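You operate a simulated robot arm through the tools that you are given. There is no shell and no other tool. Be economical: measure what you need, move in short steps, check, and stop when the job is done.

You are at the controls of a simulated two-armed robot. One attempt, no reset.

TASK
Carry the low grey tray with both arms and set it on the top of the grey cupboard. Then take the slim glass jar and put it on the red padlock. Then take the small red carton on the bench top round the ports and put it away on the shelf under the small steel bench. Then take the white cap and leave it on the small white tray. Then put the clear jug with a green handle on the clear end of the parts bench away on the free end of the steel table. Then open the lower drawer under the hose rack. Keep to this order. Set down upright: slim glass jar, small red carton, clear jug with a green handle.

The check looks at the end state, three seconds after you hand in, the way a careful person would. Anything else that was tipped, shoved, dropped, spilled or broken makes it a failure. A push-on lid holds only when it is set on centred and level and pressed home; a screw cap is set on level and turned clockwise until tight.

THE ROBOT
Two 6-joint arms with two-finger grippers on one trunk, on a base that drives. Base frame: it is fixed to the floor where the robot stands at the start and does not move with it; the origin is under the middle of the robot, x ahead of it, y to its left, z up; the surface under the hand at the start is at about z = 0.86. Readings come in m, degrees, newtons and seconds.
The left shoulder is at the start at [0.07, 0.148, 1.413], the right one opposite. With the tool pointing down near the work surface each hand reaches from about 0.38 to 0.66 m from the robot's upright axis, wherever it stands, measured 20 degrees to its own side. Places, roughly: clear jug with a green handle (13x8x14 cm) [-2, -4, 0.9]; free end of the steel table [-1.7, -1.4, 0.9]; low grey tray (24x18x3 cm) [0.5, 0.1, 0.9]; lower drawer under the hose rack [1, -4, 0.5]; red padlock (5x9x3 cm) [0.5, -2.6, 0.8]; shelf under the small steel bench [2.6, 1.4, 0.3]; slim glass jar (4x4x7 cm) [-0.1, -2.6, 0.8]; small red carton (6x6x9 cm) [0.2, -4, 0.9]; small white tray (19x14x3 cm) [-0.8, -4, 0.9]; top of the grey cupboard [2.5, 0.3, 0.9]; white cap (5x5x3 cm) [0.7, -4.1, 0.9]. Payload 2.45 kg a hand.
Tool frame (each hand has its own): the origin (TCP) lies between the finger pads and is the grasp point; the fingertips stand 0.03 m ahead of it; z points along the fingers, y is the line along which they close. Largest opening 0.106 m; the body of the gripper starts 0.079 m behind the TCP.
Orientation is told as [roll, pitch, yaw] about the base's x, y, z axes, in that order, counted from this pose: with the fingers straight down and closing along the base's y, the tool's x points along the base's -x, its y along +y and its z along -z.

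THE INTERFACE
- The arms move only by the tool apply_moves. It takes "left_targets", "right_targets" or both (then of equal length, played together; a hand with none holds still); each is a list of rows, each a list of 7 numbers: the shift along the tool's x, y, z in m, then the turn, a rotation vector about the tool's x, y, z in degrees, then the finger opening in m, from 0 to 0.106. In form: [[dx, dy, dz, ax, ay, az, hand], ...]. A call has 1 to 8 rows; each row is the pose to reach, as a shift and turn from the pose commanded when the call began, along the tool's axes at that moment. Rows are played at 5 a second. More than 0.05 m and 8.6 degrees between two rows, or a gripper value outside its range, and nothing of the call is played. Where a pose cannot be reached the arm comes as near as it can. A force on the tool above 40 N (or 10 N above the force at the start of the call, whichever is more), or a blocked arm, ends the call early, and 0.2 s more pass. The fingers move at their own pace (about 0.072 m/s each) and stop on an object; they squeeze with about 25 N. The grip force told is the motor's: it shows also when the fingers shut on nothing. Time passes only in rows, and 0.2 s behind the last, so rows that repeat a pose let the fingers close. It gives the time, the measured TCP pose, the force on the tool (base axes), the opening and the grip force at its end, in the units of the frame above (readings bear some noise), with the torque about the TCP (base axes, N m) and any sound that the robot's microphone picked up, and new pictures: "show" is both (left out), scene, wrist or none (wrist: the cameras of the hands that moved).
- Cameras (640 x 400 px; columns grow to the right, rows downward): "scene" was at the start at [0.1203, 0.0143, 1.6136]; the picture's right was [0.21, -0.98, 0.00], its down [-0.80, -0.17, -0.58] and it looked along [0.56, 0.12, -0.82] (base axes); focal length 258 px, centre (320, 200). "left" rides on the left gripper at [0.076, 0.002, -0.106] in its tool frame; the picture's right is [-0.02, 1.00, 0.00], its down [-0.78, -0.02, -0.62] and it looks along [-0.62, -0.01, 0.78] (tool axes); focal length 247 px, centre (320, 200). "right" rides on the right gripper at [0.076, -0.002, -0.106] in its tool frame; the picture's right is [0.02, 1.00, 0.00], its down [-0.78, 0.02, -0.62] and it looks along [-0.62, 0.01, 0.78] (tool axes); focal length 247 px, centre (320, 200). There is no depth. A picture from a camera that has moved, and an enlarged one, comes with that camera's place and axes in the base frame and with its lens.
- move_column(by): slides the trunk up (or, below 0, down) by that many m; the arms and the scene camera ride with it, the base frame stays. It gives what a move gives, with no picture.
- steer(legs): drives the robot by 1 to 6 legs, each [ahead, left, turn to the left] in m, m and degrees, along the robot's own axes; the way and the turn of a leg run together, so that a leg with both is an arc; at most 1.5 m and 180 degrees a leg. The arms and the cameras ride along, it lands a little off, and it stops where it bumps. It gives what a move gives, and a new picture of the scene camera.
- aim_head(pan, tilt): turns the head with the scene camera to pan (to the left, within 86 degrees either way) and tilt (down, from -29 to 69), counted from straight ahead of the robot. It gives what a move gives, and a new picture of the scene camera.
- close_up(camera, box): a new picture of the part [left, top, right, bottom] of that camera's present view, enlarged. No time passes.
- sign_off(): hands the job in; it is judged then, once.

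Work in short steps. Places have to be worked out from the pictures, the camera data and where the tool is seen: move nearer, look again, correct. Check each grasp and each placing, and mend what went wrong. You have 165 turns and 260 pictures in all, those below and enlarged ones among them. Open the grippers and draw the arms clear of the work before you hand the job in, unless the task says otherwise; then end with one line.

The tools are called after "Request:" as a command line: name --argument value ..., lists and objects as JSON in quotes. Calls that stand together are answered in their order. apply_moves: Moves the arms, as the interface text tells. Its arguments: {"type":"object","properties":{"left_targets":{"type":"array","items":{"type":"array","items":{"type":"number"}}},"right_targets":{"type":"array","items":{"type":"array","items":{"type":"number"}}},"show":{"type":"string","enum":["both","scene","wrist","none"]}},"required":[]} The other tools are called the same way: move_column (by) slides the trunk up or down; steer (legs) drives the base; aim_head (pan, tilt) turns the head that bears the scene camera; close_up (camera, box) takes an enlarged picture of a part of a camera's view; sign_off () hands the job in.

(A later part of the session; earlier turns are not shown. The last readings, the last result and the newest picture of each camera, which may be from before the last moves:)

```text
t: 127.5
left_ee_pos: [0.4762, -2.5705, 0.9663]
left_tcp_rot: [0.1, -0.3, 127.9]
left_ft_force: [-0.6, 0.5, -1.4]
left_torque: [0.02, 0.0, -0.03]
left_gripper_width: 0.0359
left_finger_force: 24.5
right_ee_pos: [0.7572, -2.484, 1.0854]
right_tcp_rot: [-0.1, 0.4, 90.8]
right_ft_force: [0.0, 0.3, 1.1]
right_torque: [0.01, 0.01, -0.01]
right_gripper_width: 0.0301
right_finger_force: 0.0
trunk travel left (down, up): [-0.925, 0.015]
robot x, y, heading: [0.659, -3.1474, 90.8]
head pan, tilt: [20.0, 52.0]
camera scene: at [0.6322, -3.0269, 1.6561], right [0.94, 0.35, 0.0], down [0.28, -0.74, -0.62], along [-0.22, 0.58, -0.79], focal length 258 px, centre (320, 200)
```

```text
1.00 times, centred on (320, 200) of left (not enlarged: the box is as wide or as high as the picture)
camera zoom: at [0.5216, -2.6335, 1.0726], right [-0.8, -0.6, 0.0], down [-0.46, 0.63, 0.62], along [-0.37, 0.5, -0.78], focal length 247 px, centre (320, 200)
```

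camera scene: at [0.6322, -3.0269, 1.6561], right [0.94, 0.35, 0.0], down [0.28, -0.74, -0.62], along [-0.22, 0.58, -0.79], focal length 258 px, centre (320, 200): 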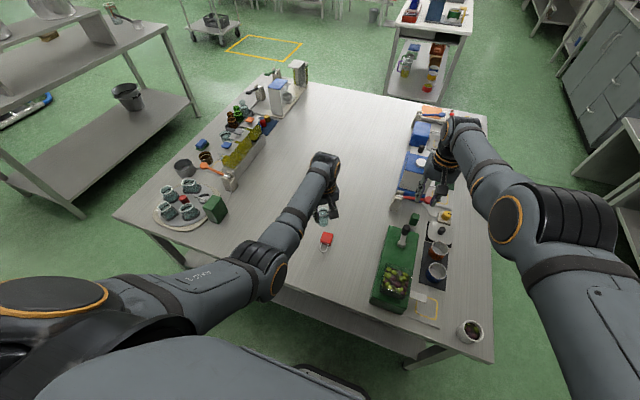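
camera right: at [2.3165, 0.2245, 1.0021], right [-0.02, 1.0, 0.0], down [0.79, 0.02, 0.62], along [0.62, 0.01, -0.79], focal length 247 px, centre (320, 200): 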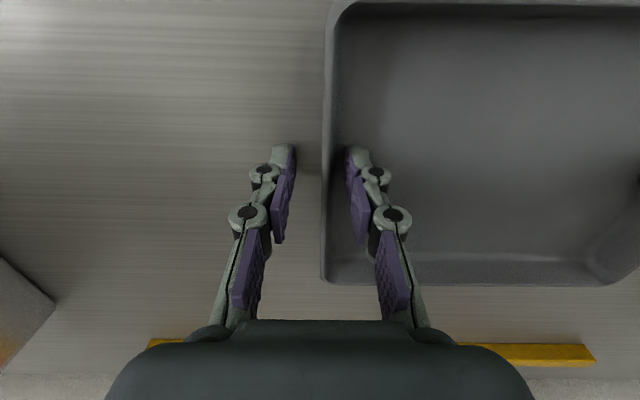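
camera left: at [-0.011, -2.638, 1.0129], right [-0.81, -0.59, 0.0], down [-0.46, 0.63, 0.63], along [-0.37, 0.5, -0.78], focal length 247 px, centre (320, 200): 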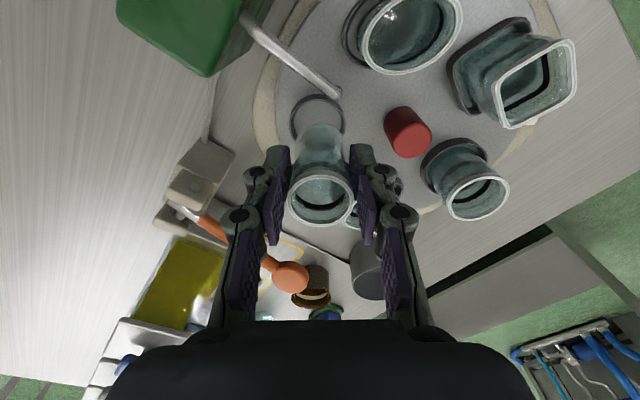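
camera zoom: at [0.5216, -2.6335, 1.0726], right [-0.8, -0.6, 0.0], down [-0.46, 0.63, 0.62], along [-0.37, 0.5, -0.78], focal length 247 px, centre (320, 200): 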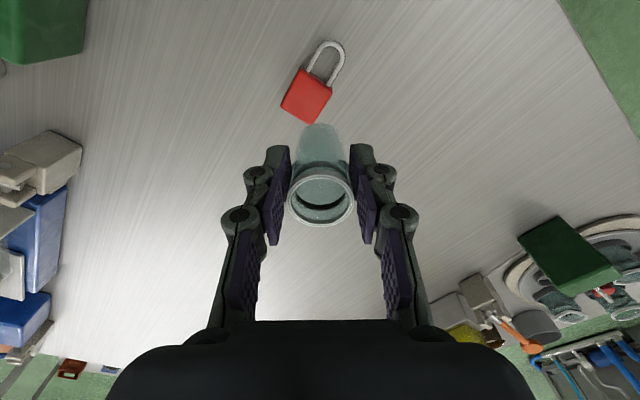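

The padlock is just ahead of the jar. I'll cross-check its place with a zoomed scene view.

Request:
close_up --camera "scene" --box '[296, 190, 360, 260]'

```text
5.71 times, centred on (328, 225) of scene
camera zoom: at [0.6322, -3.0269, 1.6561], right [0.94, 0.35, 0.0], down [0.28, -0.74, -0.62], along [-0.22, 0.58, -0.79], focal length 1477 px, centre (274, 57)
```

zoom: 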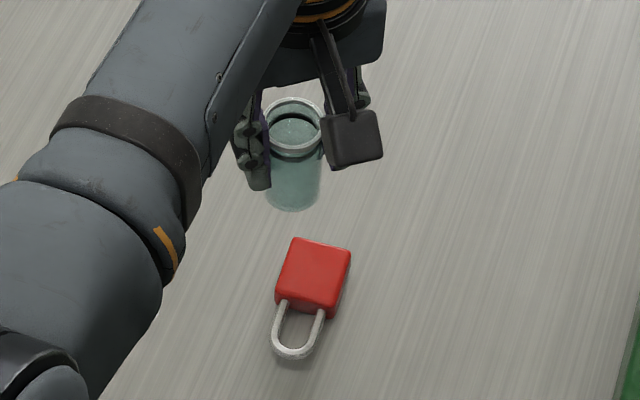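

Both cameras agree: the padlock body's centre is about (0.489, -2.570), with its top at z≈0.82. I'll shift the jar over it and lower the trunk 6.5 cm.

Request:
apply_moves --left_targets '[[0.003, -0.006, 0, 0, 0, 0, 0], [0.0064, -0.0115, 0, 0, 0, 0, 0], [0.0064, -0.0115, 0, 0, 0, 0, 0]]' --show "none"

Request:
move_column --by -0.065

Request:
close_up --camera "scene" --box '[296, 190, 360, 260]'

Request:
close_up --camera "left" --box '[200, 60, 440, 260]'

```text
t: 128.3
left_ee_pos: [0.4902, -2.5692, 0.9664]
left_tcp_rot: [0.1, -0.4, 127.7]
left_ft_force: [-0.1, -0.3, -0.2]
left_torque: [0.01, 0.02, -0.01]
left_gripper_width: 0.0357
left_finger_force: 24.9
right_ee_pos: [0.7586, -2.4849, 1.0854]
right_tcp_rot: [-0.1, 0.4, 90.8]
right_ft_force: [0.5, -0.9, -0.6]
right_torque: [-0.01, 0.02, 0.01]
right_gripper_width: 0.0301
right_finger_force: 0.1
trunk travel left (down, up): [-0.925, 0.015]
robot x, y, heading: [0.6597, -3.1457, 90.7]
head pan, tilt: [20.0, 52.0]
```

```text
t: 129.3
left_ee_pos: [0.4901, -2.5699, 0.9014]
left_tcp_rot: [0.1, -0.4, 127.8]
left_ft_force: [-0.5, 0.3, -0.4]
left_torque: [-0.02, 0.02, -0.01]
left_gripper_width: 0.0356
left_finger_force: 25.0
right_ee_pos: [0.7576, -2.4849, 1.0197]
right_tcp_rot: [0.0, 0.3, 90.8]
right_ft_force: [-0.7, -0.7, -0.9]
right_torque: [-0.01, -0.01, 0.01]
right_gripper_width: 0.0299
right_finger_force: 0.1
trunk travel left (down, up): [-0.86, 0.08]
robot x, y, heading: [0.6651, -3.1457, 90.5]
head pan, tilt: [20.0, 52.0]
```

```text
5.71 times, centred on (328, 225) of scene
camera zoom: at [0.634, -3.0273, 1.5912], right [0.94, 0.35, 0.0], down [0.28, -0.74, -0.62], along [-0.22, 0.58, -0.79], focal length 1477 px, centre (274, 57)
```

zoom: 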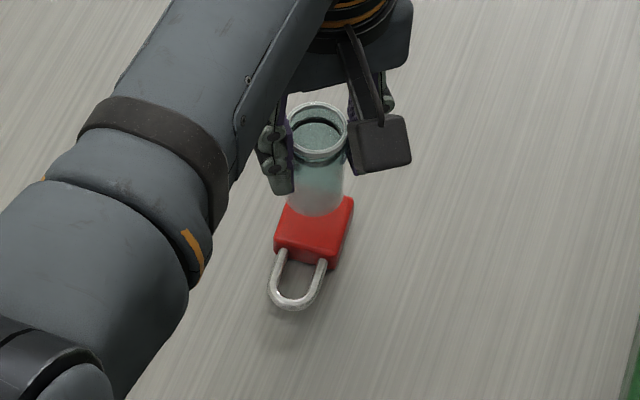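

```text
2.00 times, centred on (320, 160) of left
camera zoom: at [0.5361, -2.632, 1.0078], right [-0.8, -0.6, 0.0], down [-0.46, 0.63, 0.63], along [-0.37, 0.5, -0.78], focal length 494 px, centre (320, 280)
```

zoom: 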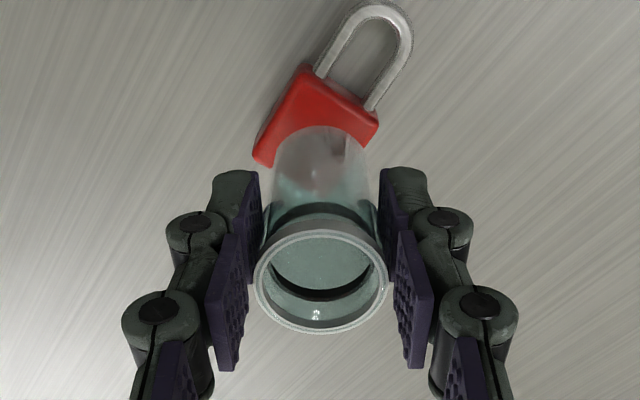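

The jar is aligned over the padlock body. I'll lower it in small steps until I feel contact.

Request:
apply_moves --left_targets '[[0, 0, 0.006, 0, 0, 0, 0], [0, 0, 0.012, 0, 0, 0, 0], [0, 0, 0.016, 0, 0, 0, 0], [0, 0, 0.02, 0, 0, 0, 0], [0, 0, 0.02, 0, 0, 0, 0]]' --show "wrist"

```text
t: 130.5
left_ee_pos: [0.4902, -2.5702, 0.8814]
left_tcp_rot: [0.2, -0.3, 127.8]
left_ft_force: [0.0, 0.5, 0.3]
left_torque: [-0.02, -0.01, -0.01]
left_gripper_width: 0.0356
left_finger_force: 25.1
right_ee_pos: [0.7581, -2.4847, 1.0194]
right_tcp_rot: [0.0, 0.3, 90.8]
right_ft_force: [-0.6, -0.6, -0.1]
right_torque: [-0.02, 0.01, -0.01]
right_gripper_width: 0.0301
right_finger_force: 0.0
trunk travel left (down, up): [-0.86, 0.08]
robot x, y, heading: [0.6602, -3.1496, 90.6]
head pan, tilt: [20.0, 52.0]
camera left: at [0.5367, -2.632, 0.988], right [-0.8, -0.6, 0.0], down [-0.46, 0.63, 0.63], along [-0.37, 0.5, -0.78], focal length 247 px, centre (320, 200)
```

left: 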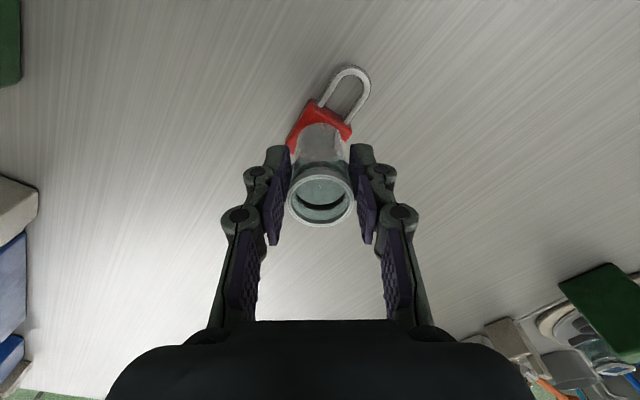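

Request:
apply_moves --left_targets '[[0, 0, 0.003, 0, 0, 0, 0], [0, 0, 0.006, 0, 0, 0, 0], [0, 0, 0.009, 0, 0, 0, 0], [0, 0, 0.012, 0, 0, 0, 0]]' --show "none"

Request:
close_up --camera "left" --box '[240, 60, 400, 240]'

Request:
close_up --camera "scene" --box '[296, 190, 360, 260]'

```text
t: 131.5
left_ee_pos: [0.4903, -2.5686, 0.8706]
left_tcp_rot: [0.1, -0.3, 127.7]
left_ft_force: [0.3, 0.2, -0.6]
left_torque: [-0.02, 0.0, -0.05]
left_gripper_width: 0.0356
left_finger_force: 24.8
right_ee_pos: [0.7582, -2.4834, 1.0195]
right_tcp_rot: [0.0, 0.3, 90.7]
right_ft_force: [-0.3, 0.5, 0.2]
right_torque: [-0.04, -0.02, -0.04]
right_gripper_width: 0.0299
right_finger_force: 0.1
trunk travel left (down, up): [-0.86, 0.08]
robot x, y, heading: [0.6613, -3.1494, 90.7]
head pan, tilt: [20.0, 52.0]
```

```text
2.22 times, centred on (320, 150) of left
camera zoom: at [0.5363, -2.6314, 0.9764], right [-0.8, -0.6, 0.0], down [-0.46, 0.63, 0.63], along [-0.37, 0.5, -0.78], focal length 549 px, centre (320, 311)
```

zoom: 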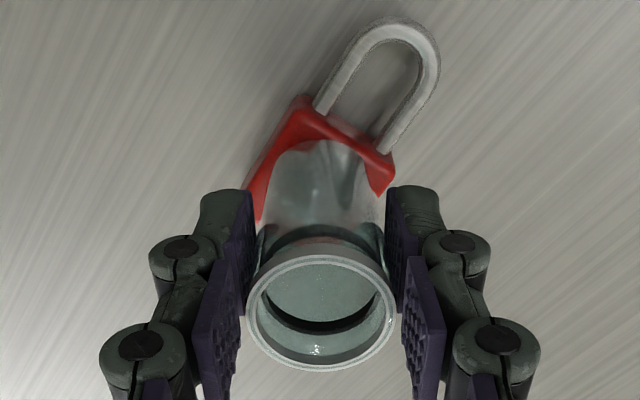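

```text
5.71 times, centred on (328, 225) of scene
camera zoom: at [0.634, -3.0268, 1.5911], right [0.94, 0.35, 0.0], down [0.28, -0.74, -0.62], along [-0.22, 0.58, -0.79], focal length 1477 px, centre (274, 57)
```

zoom: 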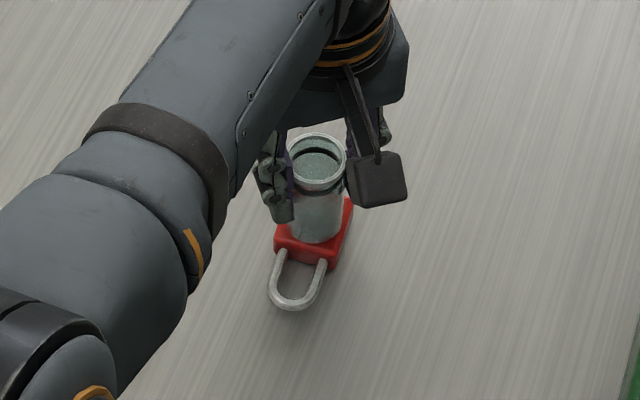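

Request:
apply_moves --left_targets '[[0, 0, 0.003, 0, 0, 0, 0], [0, 0, 0.006, 0, 0, 0, 0], [0, 0, 0.009, 0, 0, 0, 0], [0, 0, 0.012, 0, 0, 0, 0]]' --show "none"

Request:
close_up --camera "left" --box '[240, 60, 400, 240]'

Request:
close_up --camera "scene" --box '[296, 190, 360, 260]'

```text
t: 132.5
left_ee_pos: [0.4909, -2.5698, 0.8599]
left_tcp_rot: [-0.1, -0.5, 127.9]
left_ft_force: [-0.4, 1.8, 18.9]
left_torque: [0.2, 0.08, 0.02]
left_gripper_width: 0.036
left_finger_force: 24.5
right_ee_pos: [0.7583, -2.486, 1.0204]
right_tcp_rot: [0.0, 0.3, 90.8]
right_ft_force: [-0.5, 0.2, -0.1]
right_torque: [-0.01, 0.01, -0.01]
right_gripper_width: 0.0301
right_finger_force: 0.1
trunk travel left (down, up): [-0.86, 0.08]
robot x, y, heading: [0.666, -3.1472, 90.5]
head pan, tilt: [20.0, 52.0]
```

```text
2.22 times, centred on (320, 150) of left
camera zoom: at [0.5367, -2.6323, 0.9653], right [-0.8, -0.6, 0.0], down [-0.46, 0.62, 0.63], along [-0.37, 0.51, -0.78], focal length 549 px, centre (320, 311)
```

zoom: 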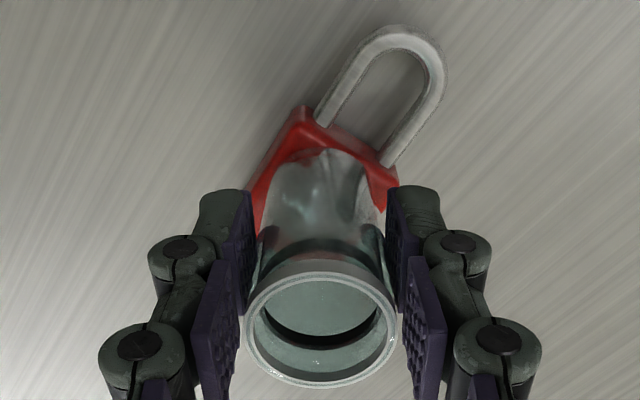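

```text
5.71 times, centred on (328, 225) of scene
camera zoom: at [0.6351, -3.0293, 1.5915], right [0.94, 0.35, 0.0], down [0.28, -0.74, -0.62], along [-0.22, 0.58, -0.79], focal length 1477 px, centre (274, 57)
```

zoom: 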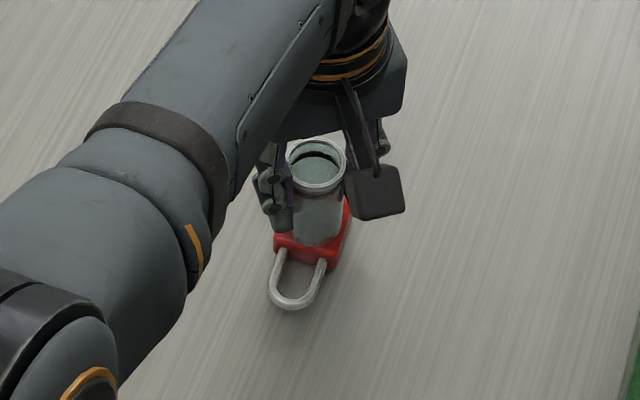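

Firm contact at 19 N, and the jar sits centred on the padlock. I'll relieve the force and open, then lift the hand clear.

Request:
apply_moves --left_targets '[[0, 0, -0.0015, 0, 0, 0, 0], [0, 0, -0.0015, 0, 0, 0, 0.03], [0, 0, -0.0015, 0, 0, 0, 0.045], [0, 0, -0.0015, 0, 0, 0, 0.055], [0, 0, -0.0015, 0, 0, 0, 0.055]]' --show "none"

Request:
apply_moves --left_targets '[[0, 0, -0.03, 0, 0, 0, 0.055], [0, 0, -0.06, 0, 0, 0, 0.055], [0, 0, -0.09, 0, 0, 0, 0.055], [0, 0, -0.12, 0, 0, 0, 0.055]]' --show "wrist"

Request:
close_up --camera "scene" --box '[280, 180, 376, 260]'

```text
t: 133.7
left_ee_pos: [0.4903, -2.5693, 0.8577]
left_tcp_rot: [0.1, -0.2, 127.8]
left_ft_force: [-0.7, -0.2, -0.2]
left_torque: [-0.03, 0.02, -0.02]
left_gripper_width: 0.0551
left_finger_force: 0.1
right_ee_pos: [0.7594, -2.4853, 1.0199]
right_tcp_rot: [0.0, 0.4, 90.8]
right_ft_force: [0.2, -0.4, 0.7]
right_torque: [-0.01, 0.01, 0.01]
right_gripper_width: 0.0301
right_finger_force: 0.0
trunk travel left (down, up): [-0.86, 0.08]
robot x, y, heading: [0.6596, -3.15, 90.9]
head pan, tilt: [20.0, 52.0]
```

```text
t: 134.7
left_ee_pos: [0.4902, -2.5688, 0.9809]
left_tcp_rot: [0.1, -0.4, 127.8]
left_ft_force: [-0.3, -0.2, -0.2]
left_torque: [0.02, 0.0, 0.03]
left_gripper_width: 0.0552
left_finger_force: 0.1
right_ee_pos: [0.7584, -2.4855, 1.0192]
right_tcp_rot: [0.0, 0.3, 90.8]
right_ft_force: [0.6, -0.8, 0.1]
right_torque: [0.03, -0.01, 0.01]
right_gripper_width: 0.03
right_finger_force: 0.1
trunk travel left (down, up): [-0.86, 0.08]
robot x, y, heading: [0.6639, -3.1469, 90.7]
head pan, tilt: [20.0, 52.0]
camera left: at [0.5373, -2.6315, 1.0868], right [-0.8, -0.6, 0.0], down [-0.46, 0.63, 0.63], along [-0.37, 0.5, -0.78], focal length 247 px, centre (320, 200)
```

left: 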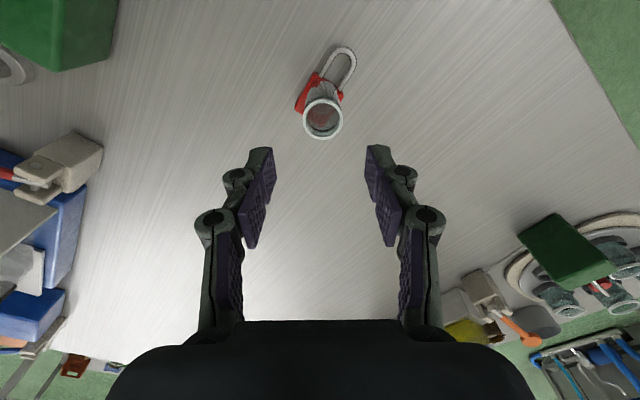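

```text
5.00 times, centred on (328, 220) of scene
camera zoom: at [0.6343, -3.0277, 1.5912], right [0.94, 0.35, 0.0], down [0.28, -0.74, -0.62], along [-0.22, 0.58, -0.79], focal length 1292 px, centre (280, 100)
```

zoom: 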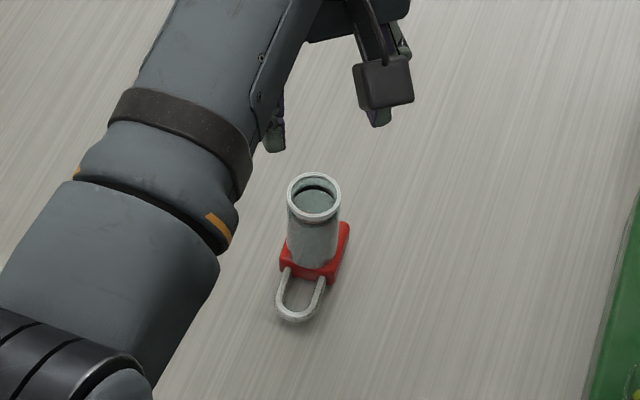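

The jar stands upright on the padlock. Next is the carton on the far counter, so I'll raise the arms, slide out of the corridor to the right and turn there to face -y.

Request:
move_column --by 0.08

Request:
apply_moves --left_targets '[[0, 0, -0.02, 0, 0, 5, 0.055], [0, 0, -0.04, 0, 0, 10, 0.055], [0, 0, -0.04, 0, 0, 16, 0.055], [0, 0, -0.04, 0, 0, 22, 0.055], [0, 0, -0.04, 0, 0, 28, 0.055], [0, 0, -0.04, 0, 0, 37, 0.055]]' --show "none"

Request:
steer --legs '[[0, -0.95, 0], [0, 0, -180]]'

```text
t: 135.9
left_ee_pos: [0.4921, -2.5685, 1.0604]
left_tcp_rot: [0.0, -0.2, 127.8]
left_ft_force: [-0.8, -0.6, -0.9]
left_torque: [0.02, 0.01, -0.05]
left_gripper_width: 0.055
left_finger_force: 0.0
right_ee_pos: [0.7589, -2.4847, 1.0988]
right_tcp_rot: [0.0, 0.4, 90.8]
right_ft_force: [0.0, 0.5, 0.5]
right_torque: [0.01, 0.0, -0.02]
right_gripper_width: 0.0301
right_finger_force: 0.1
trunk travel left (down, up): [-0.94, 0.0]
robot x, y, heading: [0.6651, -3.146, 90.7]
head pan, tilt: [20.0, 52.0]
```

```text
refused: row 6 steps farther than a row can; nothing moved
```

```text
t: 146.2
left_ee_pos: [2.141, -3.4541, 1.0604]
left_tcp_rot: [-0.2, -0.1, -11.3]
left_ft_force: [0.9, -0.2, 0.5]
left_torque: [0.01, -0.01, 0.01]
left_gripper_width: 0.0551
left_finger_force: 0.0
right_ee_pos: [2.007, -3.6718, 1.0982]
right_tcp_rot: [0.9, 1.0, -46.1]
right_ft_force: [7.1, 15.1, 2.3]
right_torque: [-1.97, 0.84, 0.65]
right_gripper_width: 0.0299
right_finger_force: 0.0
trunk travel left (down, up): [-0.94, 0.0]
robot x, y, heading: [1.6324, -3.1333, -48.2]
head pan, tilt: [20.0, 52.0]
stopped in leg 2: the force on the tool passed its limit at 113 N (the readings are from after the stop); the commanded pose is now the measured one
camera scene: at [1.7332, -3.201, 1.6712], right [-0.47, -0.88, 0.0], down [-0.69, 0.37, -0.62], along [0.54, -0.29, -0.79], focal length 258 px, centre (320, 200)
```

scene: 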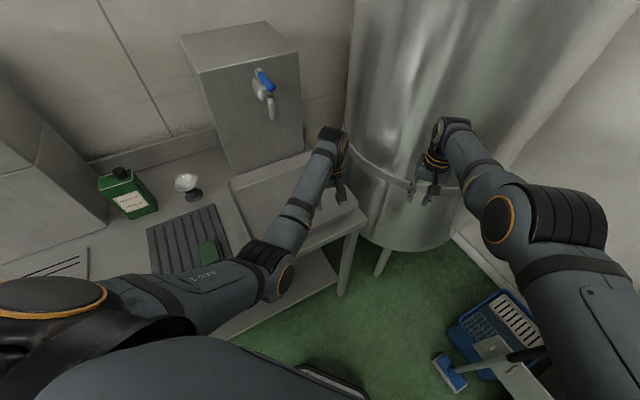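

The right hand hit the steel tank during the turn. I'll turn back the other way to free it and check the tank.

Request:
steer --legs '[[0, 0, 50]]'

Request:
aim_head --pan -50 --tilt 20

```text
t: 148.9
left_ee_pos: [2.2033, -2.9397, 1.0608]
left_tcp_rot: [0.1, -0.1, 40.1]
left_ft_force: [0.0, -0.5, -0.5]
left_torque: [0.03, -0.01, 0.01]
left_gripper_width: 0.0551
left_finger_force: 0.2
right_ee_pos: [2.2903, -3.1832, 1.0976]
right_tcp_rot: [1.0, 0.9, 4.9]
right_ft_force: [-0.2, -0.5, -0.4]
right_torque: [0.05, 0.01, 0.0]
right_gripper_width: 0.03
right_finger_force: 0.0
trunk travel left (down, up): [-0.94, 0.0]
robot x, y, heading: [1.6302, -3.1329, 3.2]
head pan, tilt: [20.0, 52.0]
camera scene: at [1.7504, -3.1006, 1.6711], right [0.39, -0.92, 0.0], down [-0.73, -0.31, -0.62], along [0.57, 0.24, -0.79], focal length 258 px, centre (320, 200)
```

scene: 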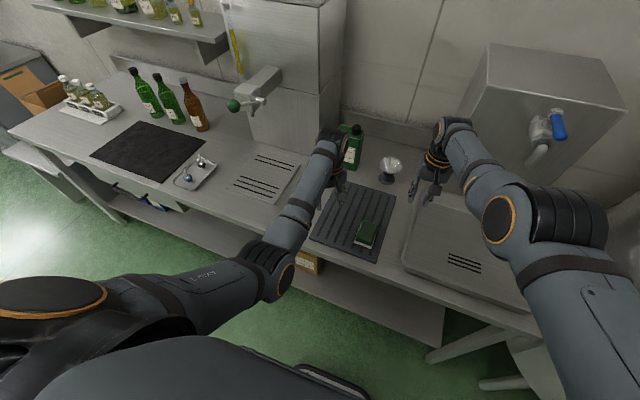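

```text
t: 150.3
left_ee_pos: [2.2039, -2.9398, 1.0614]
left_tcp_rot: [-0.1, -0.2, 40.0]
left_ft_force: [-0.3, 0.6, -0.2]
left_torque: [0.0, -0.02, 0.0]
left_gripper_width: 0.0549
left_finger_force: 0.1
right_ee_pos: [2.2902, -3.1836, 1.0983]
right_tcp_rot: [0.9, 0.8, 4.7]
right_ft_force: [1.1, 0.1, 0.2]
right_torque: [-0.03, 0.01, -0.01]
right_gripper_width: 0.03
right_finger_force: 0.0
trunk travel left (down, up): [-0.94, 0.0]
robot x, y, heading: [1.6328, -3.1298, 2.9]
head pan, tilt: [-50.0, 20.0]
camera scene: at [1.7446, -3.1973, 1.7193], right [-0.73, -0.68, 0.0], down [-0.23, 0.25, -0.94], along [0.64, -0.69, -0.34], focal length 258 px, centre (320, 200)
```

scene: 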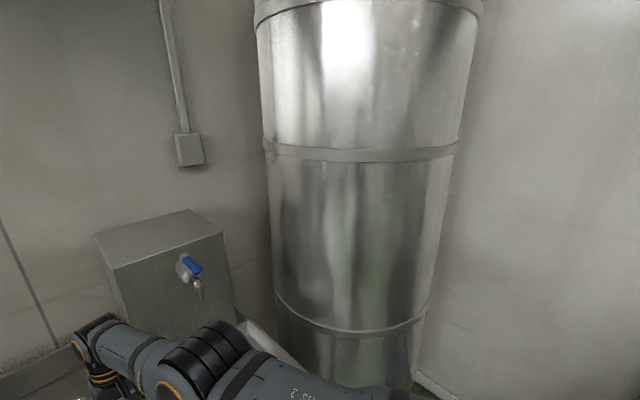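

The tank looks unmoved. I'll turn the other way to face -x and then drive into the corridor.

Request:
steer --legs '[[0, 0, 177]]'

Request:
aim_head --pan 35 --tilt 35

```text
t: 158.0
left_ee_pos: [1.0563, -3.3106, 1.0603]
left_tcp_rot: [0.0, -0.2, -141.3]
left_ft_force: [-0.3, 0.0, -0.2]
left_torque: [-0.01, 0.03, 0.01]
left_gripper_width: 0.0549
left_finger_force: 0.1
right_ee_pos: [0.9743, -3.0642, 1.0983]
right_tcp_rot: [0.9, 0.8, -176.4]
right_ft_force: [0.1, 0.0, 0.1]
right_torque: [-0.03, 0.01, 0.02]
right_gripper_width: 0.0299
right_finger_force: 0.0
trunk travel left (down, up): [-0.94, 0.0]
robot x, y, heading: [1.6332, -3.129, -178.8]
head pan, tilt: [-50.0, 20.0]
camera scene: at [1.5184, -3.0634, 1.7194], right [0.75, 0.66, 0.0], down [0.23, -0.26, -0.94], along [-0.62, 0.7, -0.34], focal length 258 px, centre (320, 200)
```

scene: 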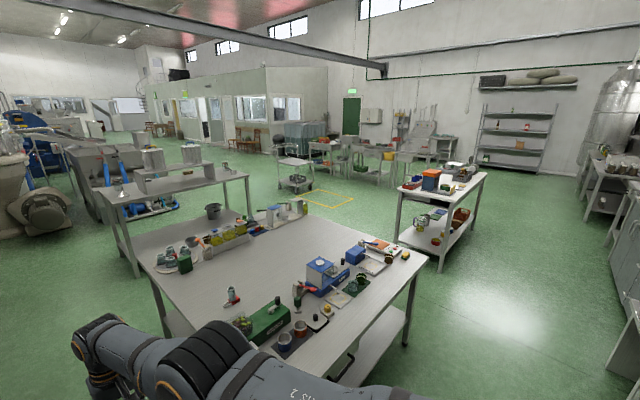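

```text
t: 159.6
left_ee_pos: [1.0562, -3.3097, 1.0604]
left_tcp_rot: [0.0, -0.2, -141.3]
left_ft_force: [0.1, 0.5, 0.5]
left_torque: [0.03, -0.01, 0.02]
left_gripper_width: 0.0552
left_finger_force: 0.1
right_ee_pos: [0.9737, -3.0646, 1.0977]
right_tcp_rot: [0.9, 0.9, -176.5]
right_ft_force: [0.2, -0.6, -1.1]
right_torque: [0.01, 0.0, 0.02]
right_gripper_width: 0.0301
right_finger_force: 0.0
trunk travel left (down, up): [-0.94, 0.0]
robot x, y, heading: [1.6298, -3.1319, -178.2]
head pan, tilt: [35.0, 35.0]
camera scene: at [1.5096, -3.1857, 1.6955], right [-0.6, 0.8, 0.0], down [0.46, 0.34, -0.82], along [-0.66, -0.49, -0.57], focal length 258 px, centre (320, 200)
```

scene: 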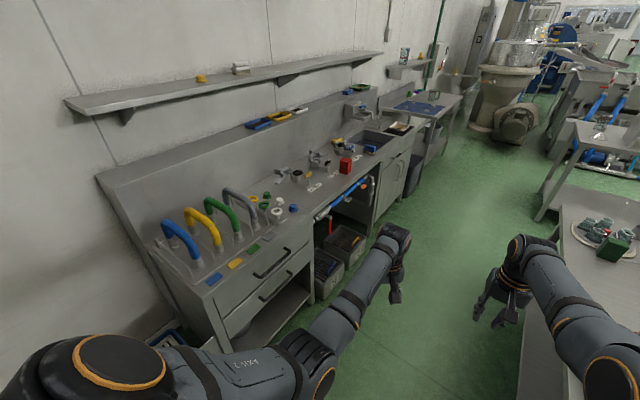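

This clearer view puts the counter's front edge at y≈-3.83 and the red carton at about (0.22, -3.95); the coloured arches are the hose rack. I'll drive into the corridor and turn to face the counter.

Request:
steer --legs '[[1.15, 0.12, 0], [0, 0, 88.4]]'

Request:
aim_head --pan 0 --tilt 40

```text
t: 169.2
left_ee_pos: [0.6509, -3.8649, 1.0598]
left_tcp_rot: [0.0, -0.2, -52.7]
left_ft_force: [-0.5, -0.3, -0.4]
left_torque: [0.0, -0.01, 0.0]
left_gripper_width: 0.055
left_finger_force: 0.1
right_ee_pos: [0.4031, -3.9409, 1.0976]
right_tcp_rot: [0.9, 0.8, -87.9]
right_ft_force: [0.5, -0.4, -0.4]
right_torque: [0.02, 0.01, -0.01]
right_gripper_width: 0.03
right_finger_force: 0.0
trunk travel left (down, up): [-0.94, 0.0]
robot x, y, heading: [0.4864, -3.2861, -89.5]
head pan, tilt: [35.0, 35.0]
camera scene: at [0.5357, -3.4083, 1.6955], right [-0.82, -0.58, 0.0], down [-0.33, 0.47, -0.82], along [0.47, -0.67, -0.57], focal length 258 px, centre (320, 200)
```

scene: 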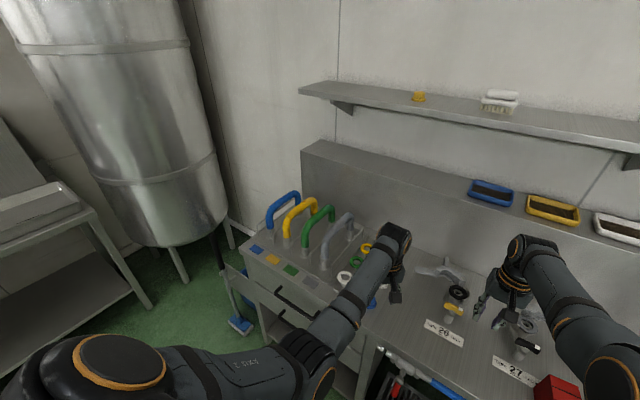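

```text
t: 170.3
left_ee_pos: [0.6529, -3.8648, 1.0613]
left_tcp_rot: [0.0, -0.3, -52.7]
left_ft_force: [-0.1, 0.2, 0.0]
left_torque: [-0.01, -0.01, 0.04]
left_gripper_width: 0.0552
left_finger_force: 0.2
right_ee_pos: [0.4034, -3.9404, 1.0976]
right_tcp_rot: [0.9, 0.9, -87.8]
right_ft_force: [0.0, 0.1, -0.5]
right_torque: [-0.02, -0.05, 0.03]
right_gripper_width: 0.0299
right_finger_force: 0.1
trunk travel left (down, up): [-0.94, 0.0]
robot x, y, heading: [0.4875, -3.283, -89.7]
head pan, tilt: [0.0, 40.0]
camera scene: at [0.4859, -3.4213, 1.688], right [-1.0, -0.01, 0.0], down [0.0, 0.64, -0.77], along [0.0, -0.77, -0.64], focal length 258 px, centre (320, 200)
```

scene: 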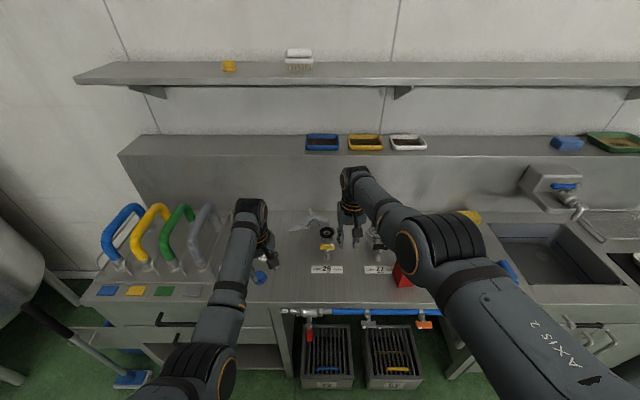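

The carton stands near the front edge at about (0.205, -3.935). I'll shift right a little and bring the right hand to a 45° forward-down pitch above it, a pose that also suits reaching onto the low shelf later.

Request:
steer --legs '[[0, -0.08, 0]]'

Request:
apply_moves --right_targets '[[0.01, -0.02, -0.01, 0, -7.5, 0, 0.03], [0.02, -0.04, -0.02, 0, -15, 0, 0.05], [0.03, -0.06, -0.02, 0, -22.5, 0, 0.07], [0.04, -0.08, -0.02, 0, -30, 0, 0.09], [0.05, -0.1, -0.02, 0, -37.5, 0, 0.09], [0.05, -0.115, -0.02, 0, -45, 0, 0.09], [0.05, -0.115, -0.02, 0, -45, 0, 0.09]]'

```text
t: 171.3
left_ee_pos: [0.5788, -3.8659, 1.0606]
left_tcp_rot: [-0.4, 0.0, -52.6]
left_ft_force: [0.7, -0.2, -0.1]
left_torque: [-0.03, 0.06, 0.01]
left_gripper_width: 0.0549
left_finger_force: 0.1
right_ee_pos: [0.3324, -3.94, 1.0982]
right_tcp_rot: [0.6, 0.9, -87.7]
right_ft_force: [1.4, 0.2, 0.0]
right_torque: [0.01, 0.08, 0.03]
right_gripper_width: 0.03
right_finger_force: 0.1
trunk travel left (down, up): [-0.94, 0.0]
robot x, y, heading: [0.4043, -3.2882, -89.7]
head pan, tilt: [0.0, 40.0]
camera scene: at [0.4157, -3.4218, 1.6879], right [-1.0, -0.01, 0.01], down [-0.01, 0.64, -0.77], along [0.0, -0.77, -0.64], focal length 258 px, centre (320, 200)
```

scene: 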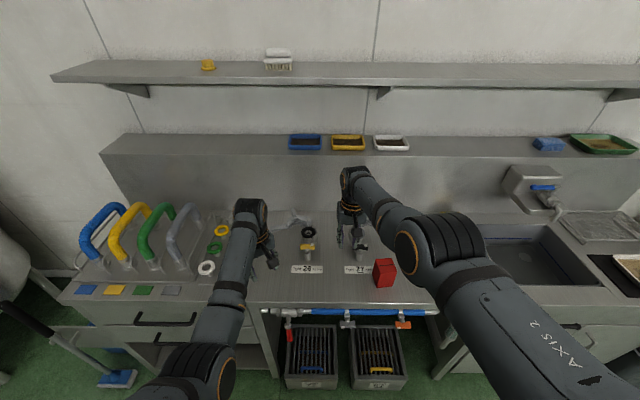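

```text
t: 172.9
left_ee_pos: [0.5743, -3.8653, 1.0593]
left_tcp_rot: [0.0, -0.3, -52.5]
left_ft_force: [1.2, 0.1, -0.5]
left_torque: [0.01, 0.0, 0.02]
left_gripper_width: 0.0552
left_finger_force: 0.1
right_ee_pos: [0.2035, -4.0728, 1.0532]
right_tcp_rot: [1.3, -44.2, -88.6]
right_ft_force: [1.1, 0.7, 0.5]
right_torque: [0.04, 0.01, -0.01]
right_gripper_width: 0.0899
right_finger_force: 0.0
right hand out of reach, approached as far as the arm can: row 1, 2, 3, 4, 5, 6, 7
trunk travel left (down, up): [-0.94, 0.0]
robot x, y, heading: [0.4067, -3.2838, -90.0]
head pan, tilt: [0.0, 40.0]
camera scene: at [0.4057, -3.4217, 1.688], right [-1.0, -0.01, 0.0], down [0.0, 0.64, -0.77], along [0.0, -0.77, -0.64], focal length 258 px, centre (320, 200)
camera right: at [0.1955, -3.9441, 1.0768], right [1.0, 0.06, 0.0], down [0.01, -0.13, 0.99], along [0.05, -0.99, -0.13], focal length 247 px, centre (320, 200)
```

scene: 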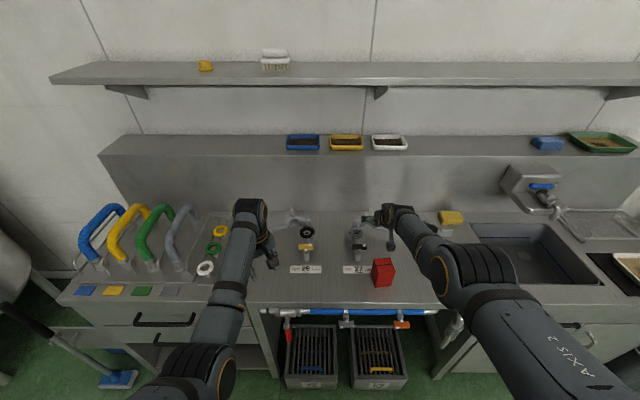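
right: 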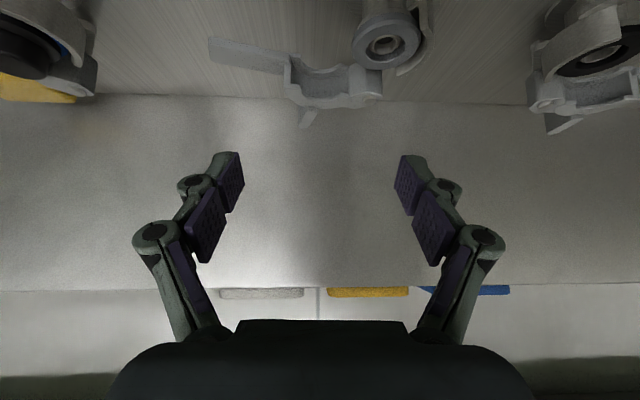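

The pitched hand ended further forward than asked. I'll back the robot 0.13 m so the hand sits over the carton, then zoom in.

Request:
steer --legs '[[-0.13, 0, 0]]'

Request:
close_up --camera "scene" --box '[336, 200, 448, 280]'

Request:
close_up --camera "right" --box '[0, 0, 640, 400]'

```text
t: 174.2
left_ee_pos: [0.5713, -3.7403, 1.0599]
left_tcp_rot: [0.0, -0.2, -52.6]
left_ft_force: [-0.2, -0.9, 0.2]
left_torque: [0.02, 0.04, 0.02]
left_gripper_width: 0.0549
left_finger_force: 0.0
right_ee_pos: [0.2025, -3.949, 1.0515]
right_tcp_rot: [1.2, -44.0, -88.6]
right_ft_force: [-0.7, -0.6, 0.0]
right_torque: [0.01, 0.01, -0.03]
right_gripper_width: 0.0897
right_finger_force: 0.0
trunk travel left (down, up): [-0.94, 0.0]
robot x, y, heading: [0.4053, -3.1603, -89.6]
head pan, tilt: [0.0, 40.0]
camera scene: at [0.4049, -3.2975, 1.6876], right [-1.0, -0.01, 0.0], down [0.0, 0.64, -0.76], along [0.0, -0.76, -0.64], focal length 258 px, centre (320, 200)
```

scene: 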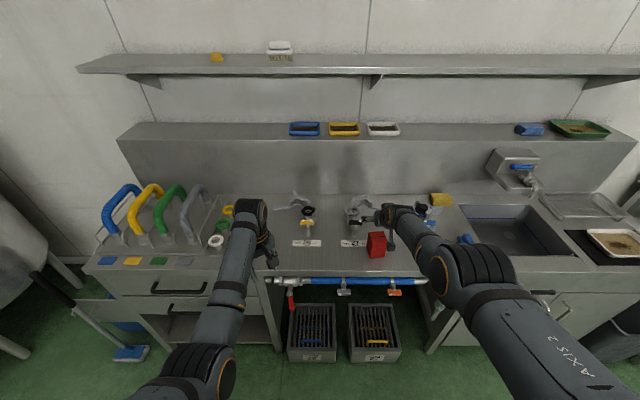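

```text
5.00 times, centred on (392, 240) of scene
camera zoom: at [0.4049, -3.2975, 1.6876], right [-1.0, -0.01, 0.0], down [0.0, 0.64, -0.76], along [0.0, -0.76, -0.64], focal length 1292 px, centre (-40, 0)
```

zoom: 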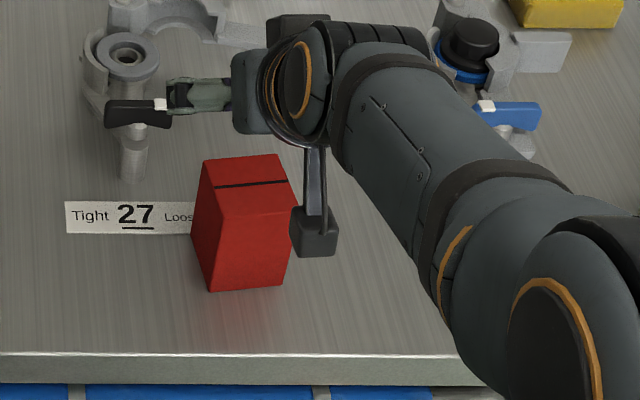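

```text
1.00 times, centred on (320, 200) of right (not enlarged: the box is as wide or as high as the picture)
camera zoom: at [0.1952, -3.8184, 1.0755], right [1.0, 0.06, 0.0], down [0.01, -0.13, 0.99], along [0.06, -0.99, -0.13], focal length 247 px, centre (320, 200)
```

zoom: 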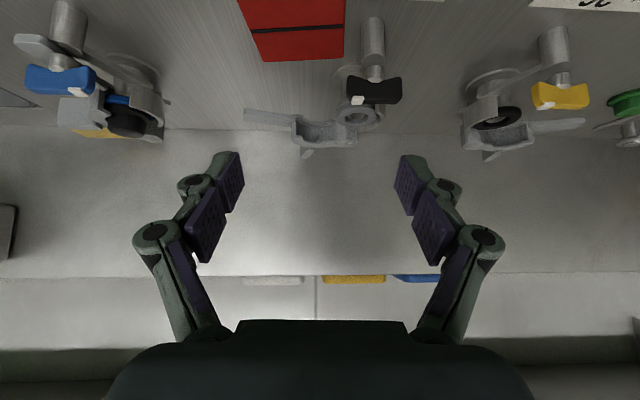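

The carton centres at about (0.195, -3.948) with its top near z 0.96. I'll lower the hand straight down so the fingers straddle it.

Request:
apply_moves --right_targets '[[0.018, -0.0075, 0.018, -1.2, 0, -1.2, 0.09], [0.035, -0.0075, 0.036, -2.4, 0, -2.5, 0.09], [0.053, -0.0075, 0.054, -2.4, 0, -2.5, 0.09], [0.053, -0.0075, 0.054, -2.4, 0, -2.5, 0.09]]'

Request:
close_up --camera "scene" --box '[336, 200, 448, 280]'

```text
t: 175.2
left_ee_pos: [0.5707, -3.7368, 1.0615]
left_tcp_rot: [0.0, -0.3, -52.5]
left_ft_force: [-1.1, -0.1, 0.3]
left_torque: [-0.02, 0.04, -0.02]
left_gripper_width: 0.0549
left_finger_force: 0.1
right_ee_pos: [0.189, -3.9209, 1.0035]
right_tcp_rot: [1.2, -44.1, -85.0]
right_ft_force: [-0.4, -1.0, 0.2]
right_torque: [0.02, -0.04, 0.02]
right_gripper_width: 0.0899
right_finger_force: 0.0
right hand out of reach, approached as far as the arm can: row 1, 2, 3, 4
trunk travel left (down, up): [-0.94, 0.0]
robot x, y, heading: [0.4042, -3.1599, -89.6]
head pan, tilt: [0.0, 40.0]
camera scene: at [0.4049, -3.2935, 1.688], right [-1.0, -0.01, 0.0], down [0.0, 0.64, -0.77], along [0.0, -0.77, -0.64], focal length 258 px, centre (320, 200)
camera right: at [0.1733, -3.7921, 1.0276], right [0.99, 0.12, 0.0], down [0.01, -0.13, 0.99], along [0.12, -0.98, -0.13], focal length 247 px, centre (320, 200)
```

scene: 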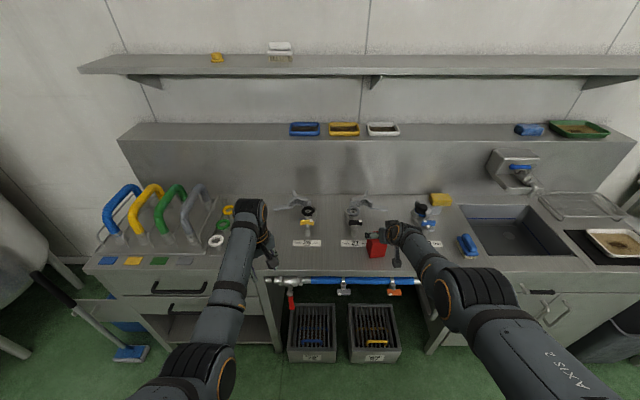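
right: 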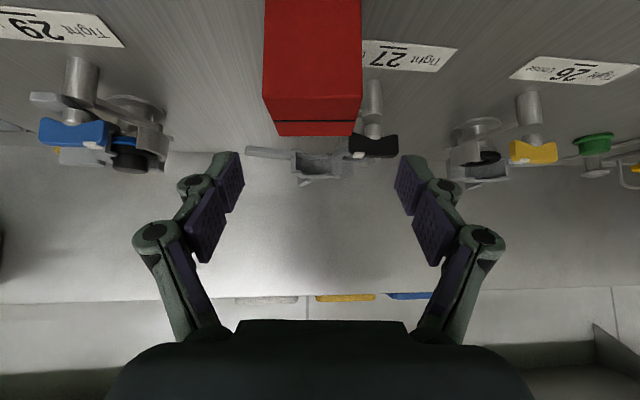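

```text
5.00 times, centred on (392, 240) of scene
camera zoom: at [0.4049, -3.2935, 1.688], right [-1.0, -0.01, 0.0], down [0.0, 0.64, -0.77], along [0.0, -0.77, -0.64], focal length 1292 px, centre (-40, 0)
```

zoom: 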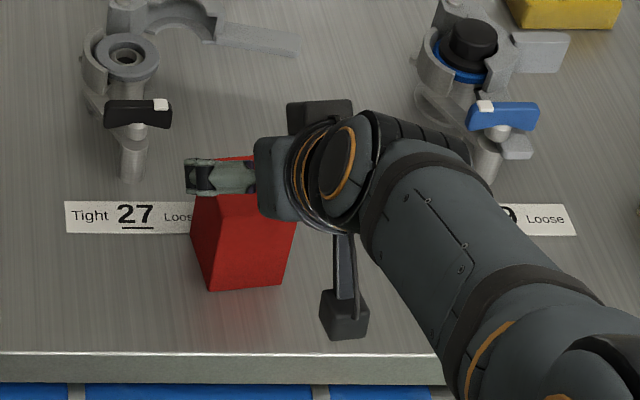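

The arm hit a joint limit, but keeping this posture I can place the hand with the base and trunk. I'll nudge ahead 2.7 cm and lower the trunk.

Request:
steer --legs '[[0.027, 0.006, 0]]'

Request:
move_column --by -0.04

Request:
close_up --camera "right" --box '[0, 0, 640, 400]'

Request:
close_up --camera "scene" --box '[336, 190, 448, 270]'

```text
t: 176.0
left_ee_pos: [0.5754, -3.7597, 1.0649]
left_tcp_rot: [-0.1, -0.6, -52.5]
left_ft_force: [-0.1, 0.8, 0.5]
left_torque: [-0.05, 0.01, 0.0]
left_gripper_width: 0.0551
left_finger_force: 0.0
right_ee_pos: [0.1934, -3.9421, 1.0084]
right_tcp_rot: [1.2, -44.6, -85.3]
right_ft_force: [0.4, 1.1, 0.5]
right_torque: [-0.04, -0.01, -0.01]
right_gripper_width: 0.0902
right_finger_force: 0.2
trunk travel left (down, up): [-0.94, 0.0]
robot x, y, heading: [0.4109, -3.1832, -89.8]
head pan, tilt: [0.0, 40.0]
camera scene: at [0.4087, -3.3114, 1.6888], right [-1.0, -0.01, 0.0], down [0.0, 0.64, -0.77], along [0.01, -0.77, -0.64], focal length 258 px, centre (320, 200)
```

scene: 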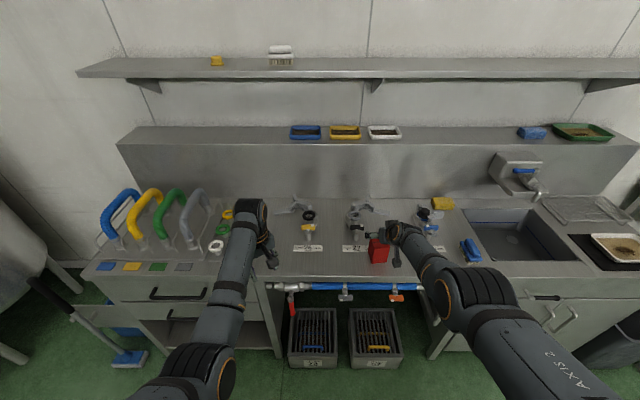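

```text
t: 176.8
left_ee_pos: [0.5784, -3.764, 1.0208]
left_tcp_rot: [0.0, -0.2, -52.6]
left_ft_force: [-0.2, -0.1, 0.3]
left_torque: [-0.02, -0.01, -0.01]
left_gripper_width: 0.055
left_finger_force: 0.1
right_ee_pos: [0.1946, -3.9473, 0.9637]
right_tcp_rot: [1.2, -44.2, -85.1]
right_ft_force: [-0.1, 0.2, 0.7]
right_torque: [0.04, -0.01, 0.01]
right_gripper_width: 0.0897
right_finger_force: 0.0
trunk travel left (down, up): [-0.9, 0.04]
robot x, y, heading: [0.4098, -3.1823, -89.8]
head pan, tilt: [0.0, 40.0]
```

```text
1.00 times, centred on (320, 200) of right (not enlarged: the box is as wide or as high as the picture)
camera zoom: at [0.1795, -3.8194, 0.9875], right [0.99, 0.12, 0.0], down [0.01, -0.13, 0.99], along [0.11, -0.98, -0.13], focal length 247 px, centre (320, 200)
```

zoom: 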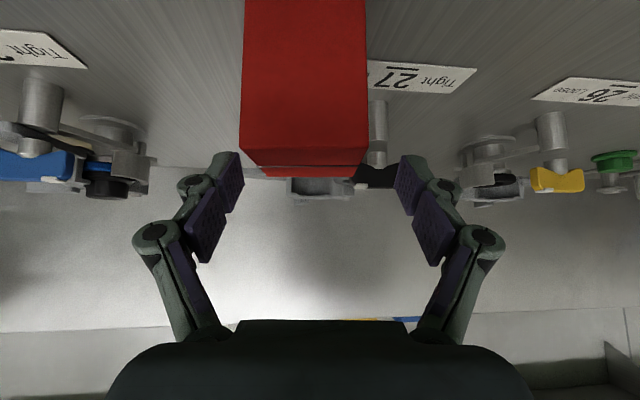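

```text
5.00 times, centred on (392, 230) of scene
camera zoom: at [0.4113, -3.3211, 1.6479], right [-1.0, -0.01, 0.0], down [0.0, 0.64, -0.77], along [0.0, -0.77, -0.64], focal length 1292 px, centre (-40, 50)
```

zoom: 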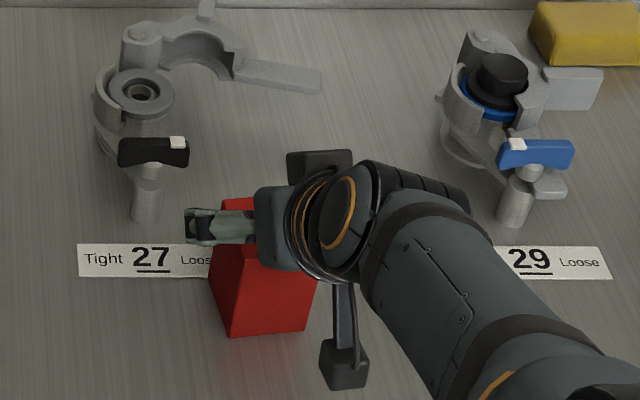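

The carton sits about 8 mm to the -x side of the finger midline. I'll shift the hand and then lower the trunk 4 cm.

Request:
apply_moves --right_targets '[[0, -0.004, 0, 0, 0, 0, 0.09], [0, -0.008, 0, 0, 0, 0, 0.09]]' --show "none"

Request:
move_column --by -0.038

Request:
close_up --camera "right" --box '[0, 0, 640, 400]'

```text
t: 177.4
left_ee_pos: [0.5776, -3.7636, 1.0204]
left_tcp_rot: [0.1, -0.1, -52.6]
left_ft_force: [-0.3, 1.1, 0.1]
left_torque: [-0.01, -0.01, -0.01]
left_gripper_width: 0.0552
left_finger_force: 0.0
right_ee_pos: [0.187, -3.9479, 0.9635]
right_tcp_rot: [1.2, -44.1, -85.0]
right_ft_force: [-0.4, 1.0, -0.1]
right_torque: [-0.01, -0.01, 0.04]
right_gripper_width: 0.0901
right_finger_force: 0.0
trunk travel left (down, up): [-0.9, 0.04]
robot x, y, heading: [0.4096, -3.1824, -89.8]
head pan, tilt: [0.0, 40.0]
```

```text
t: 178.3
left_ee_pos: [0.5774, -3.7645, 0.9824]
left_tcp_rot: [0.0, -0.3, -52.6]
left_ft_force: [0.8, 1.1, -0.4]
left_torque: [-0.01, -0.03, -0.01]
left_gripper_width: 0.055
left_finger_force: 0.1
right_ee_pos: [0.1866, -3.9474, 0.9276]
right_tcp_rot: [1.2, -44.1, -85.1]
right_ft_force: [0.6, 0.0, 0.0]
right_torque: [-0.01, 0.01, 0.0]
right_gripper_width: 0.0897
right_finger_force: 0.0
trunk travel left (down, up): [-0.862, 0.078]
robot x, y, heading: [0.4101, -3.1812, -89.7]
head pan, tilt: [0.0, 40.0]
```

```text
1.00 times, centred on (320, 200) of right (not enlarged: the box is as wide or as high as the picture)
camera zoom: at [0.1711, -3.819, 0.9498], right [0.99, 0.12, 0.0], down [0.01, -0.13, 0.99], along [0.11, -0.98, -0.13], focal length 247 px, centre (320, 200)
```

zoom: 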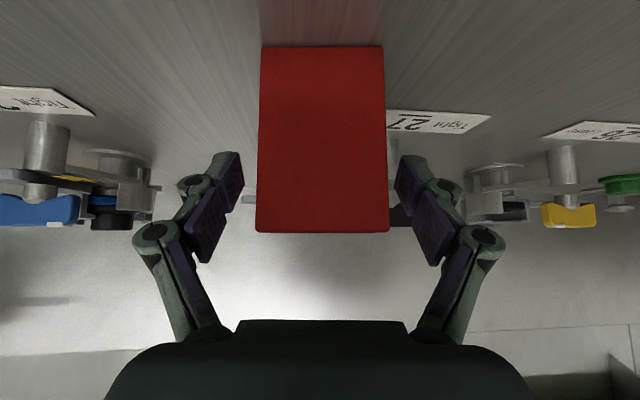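

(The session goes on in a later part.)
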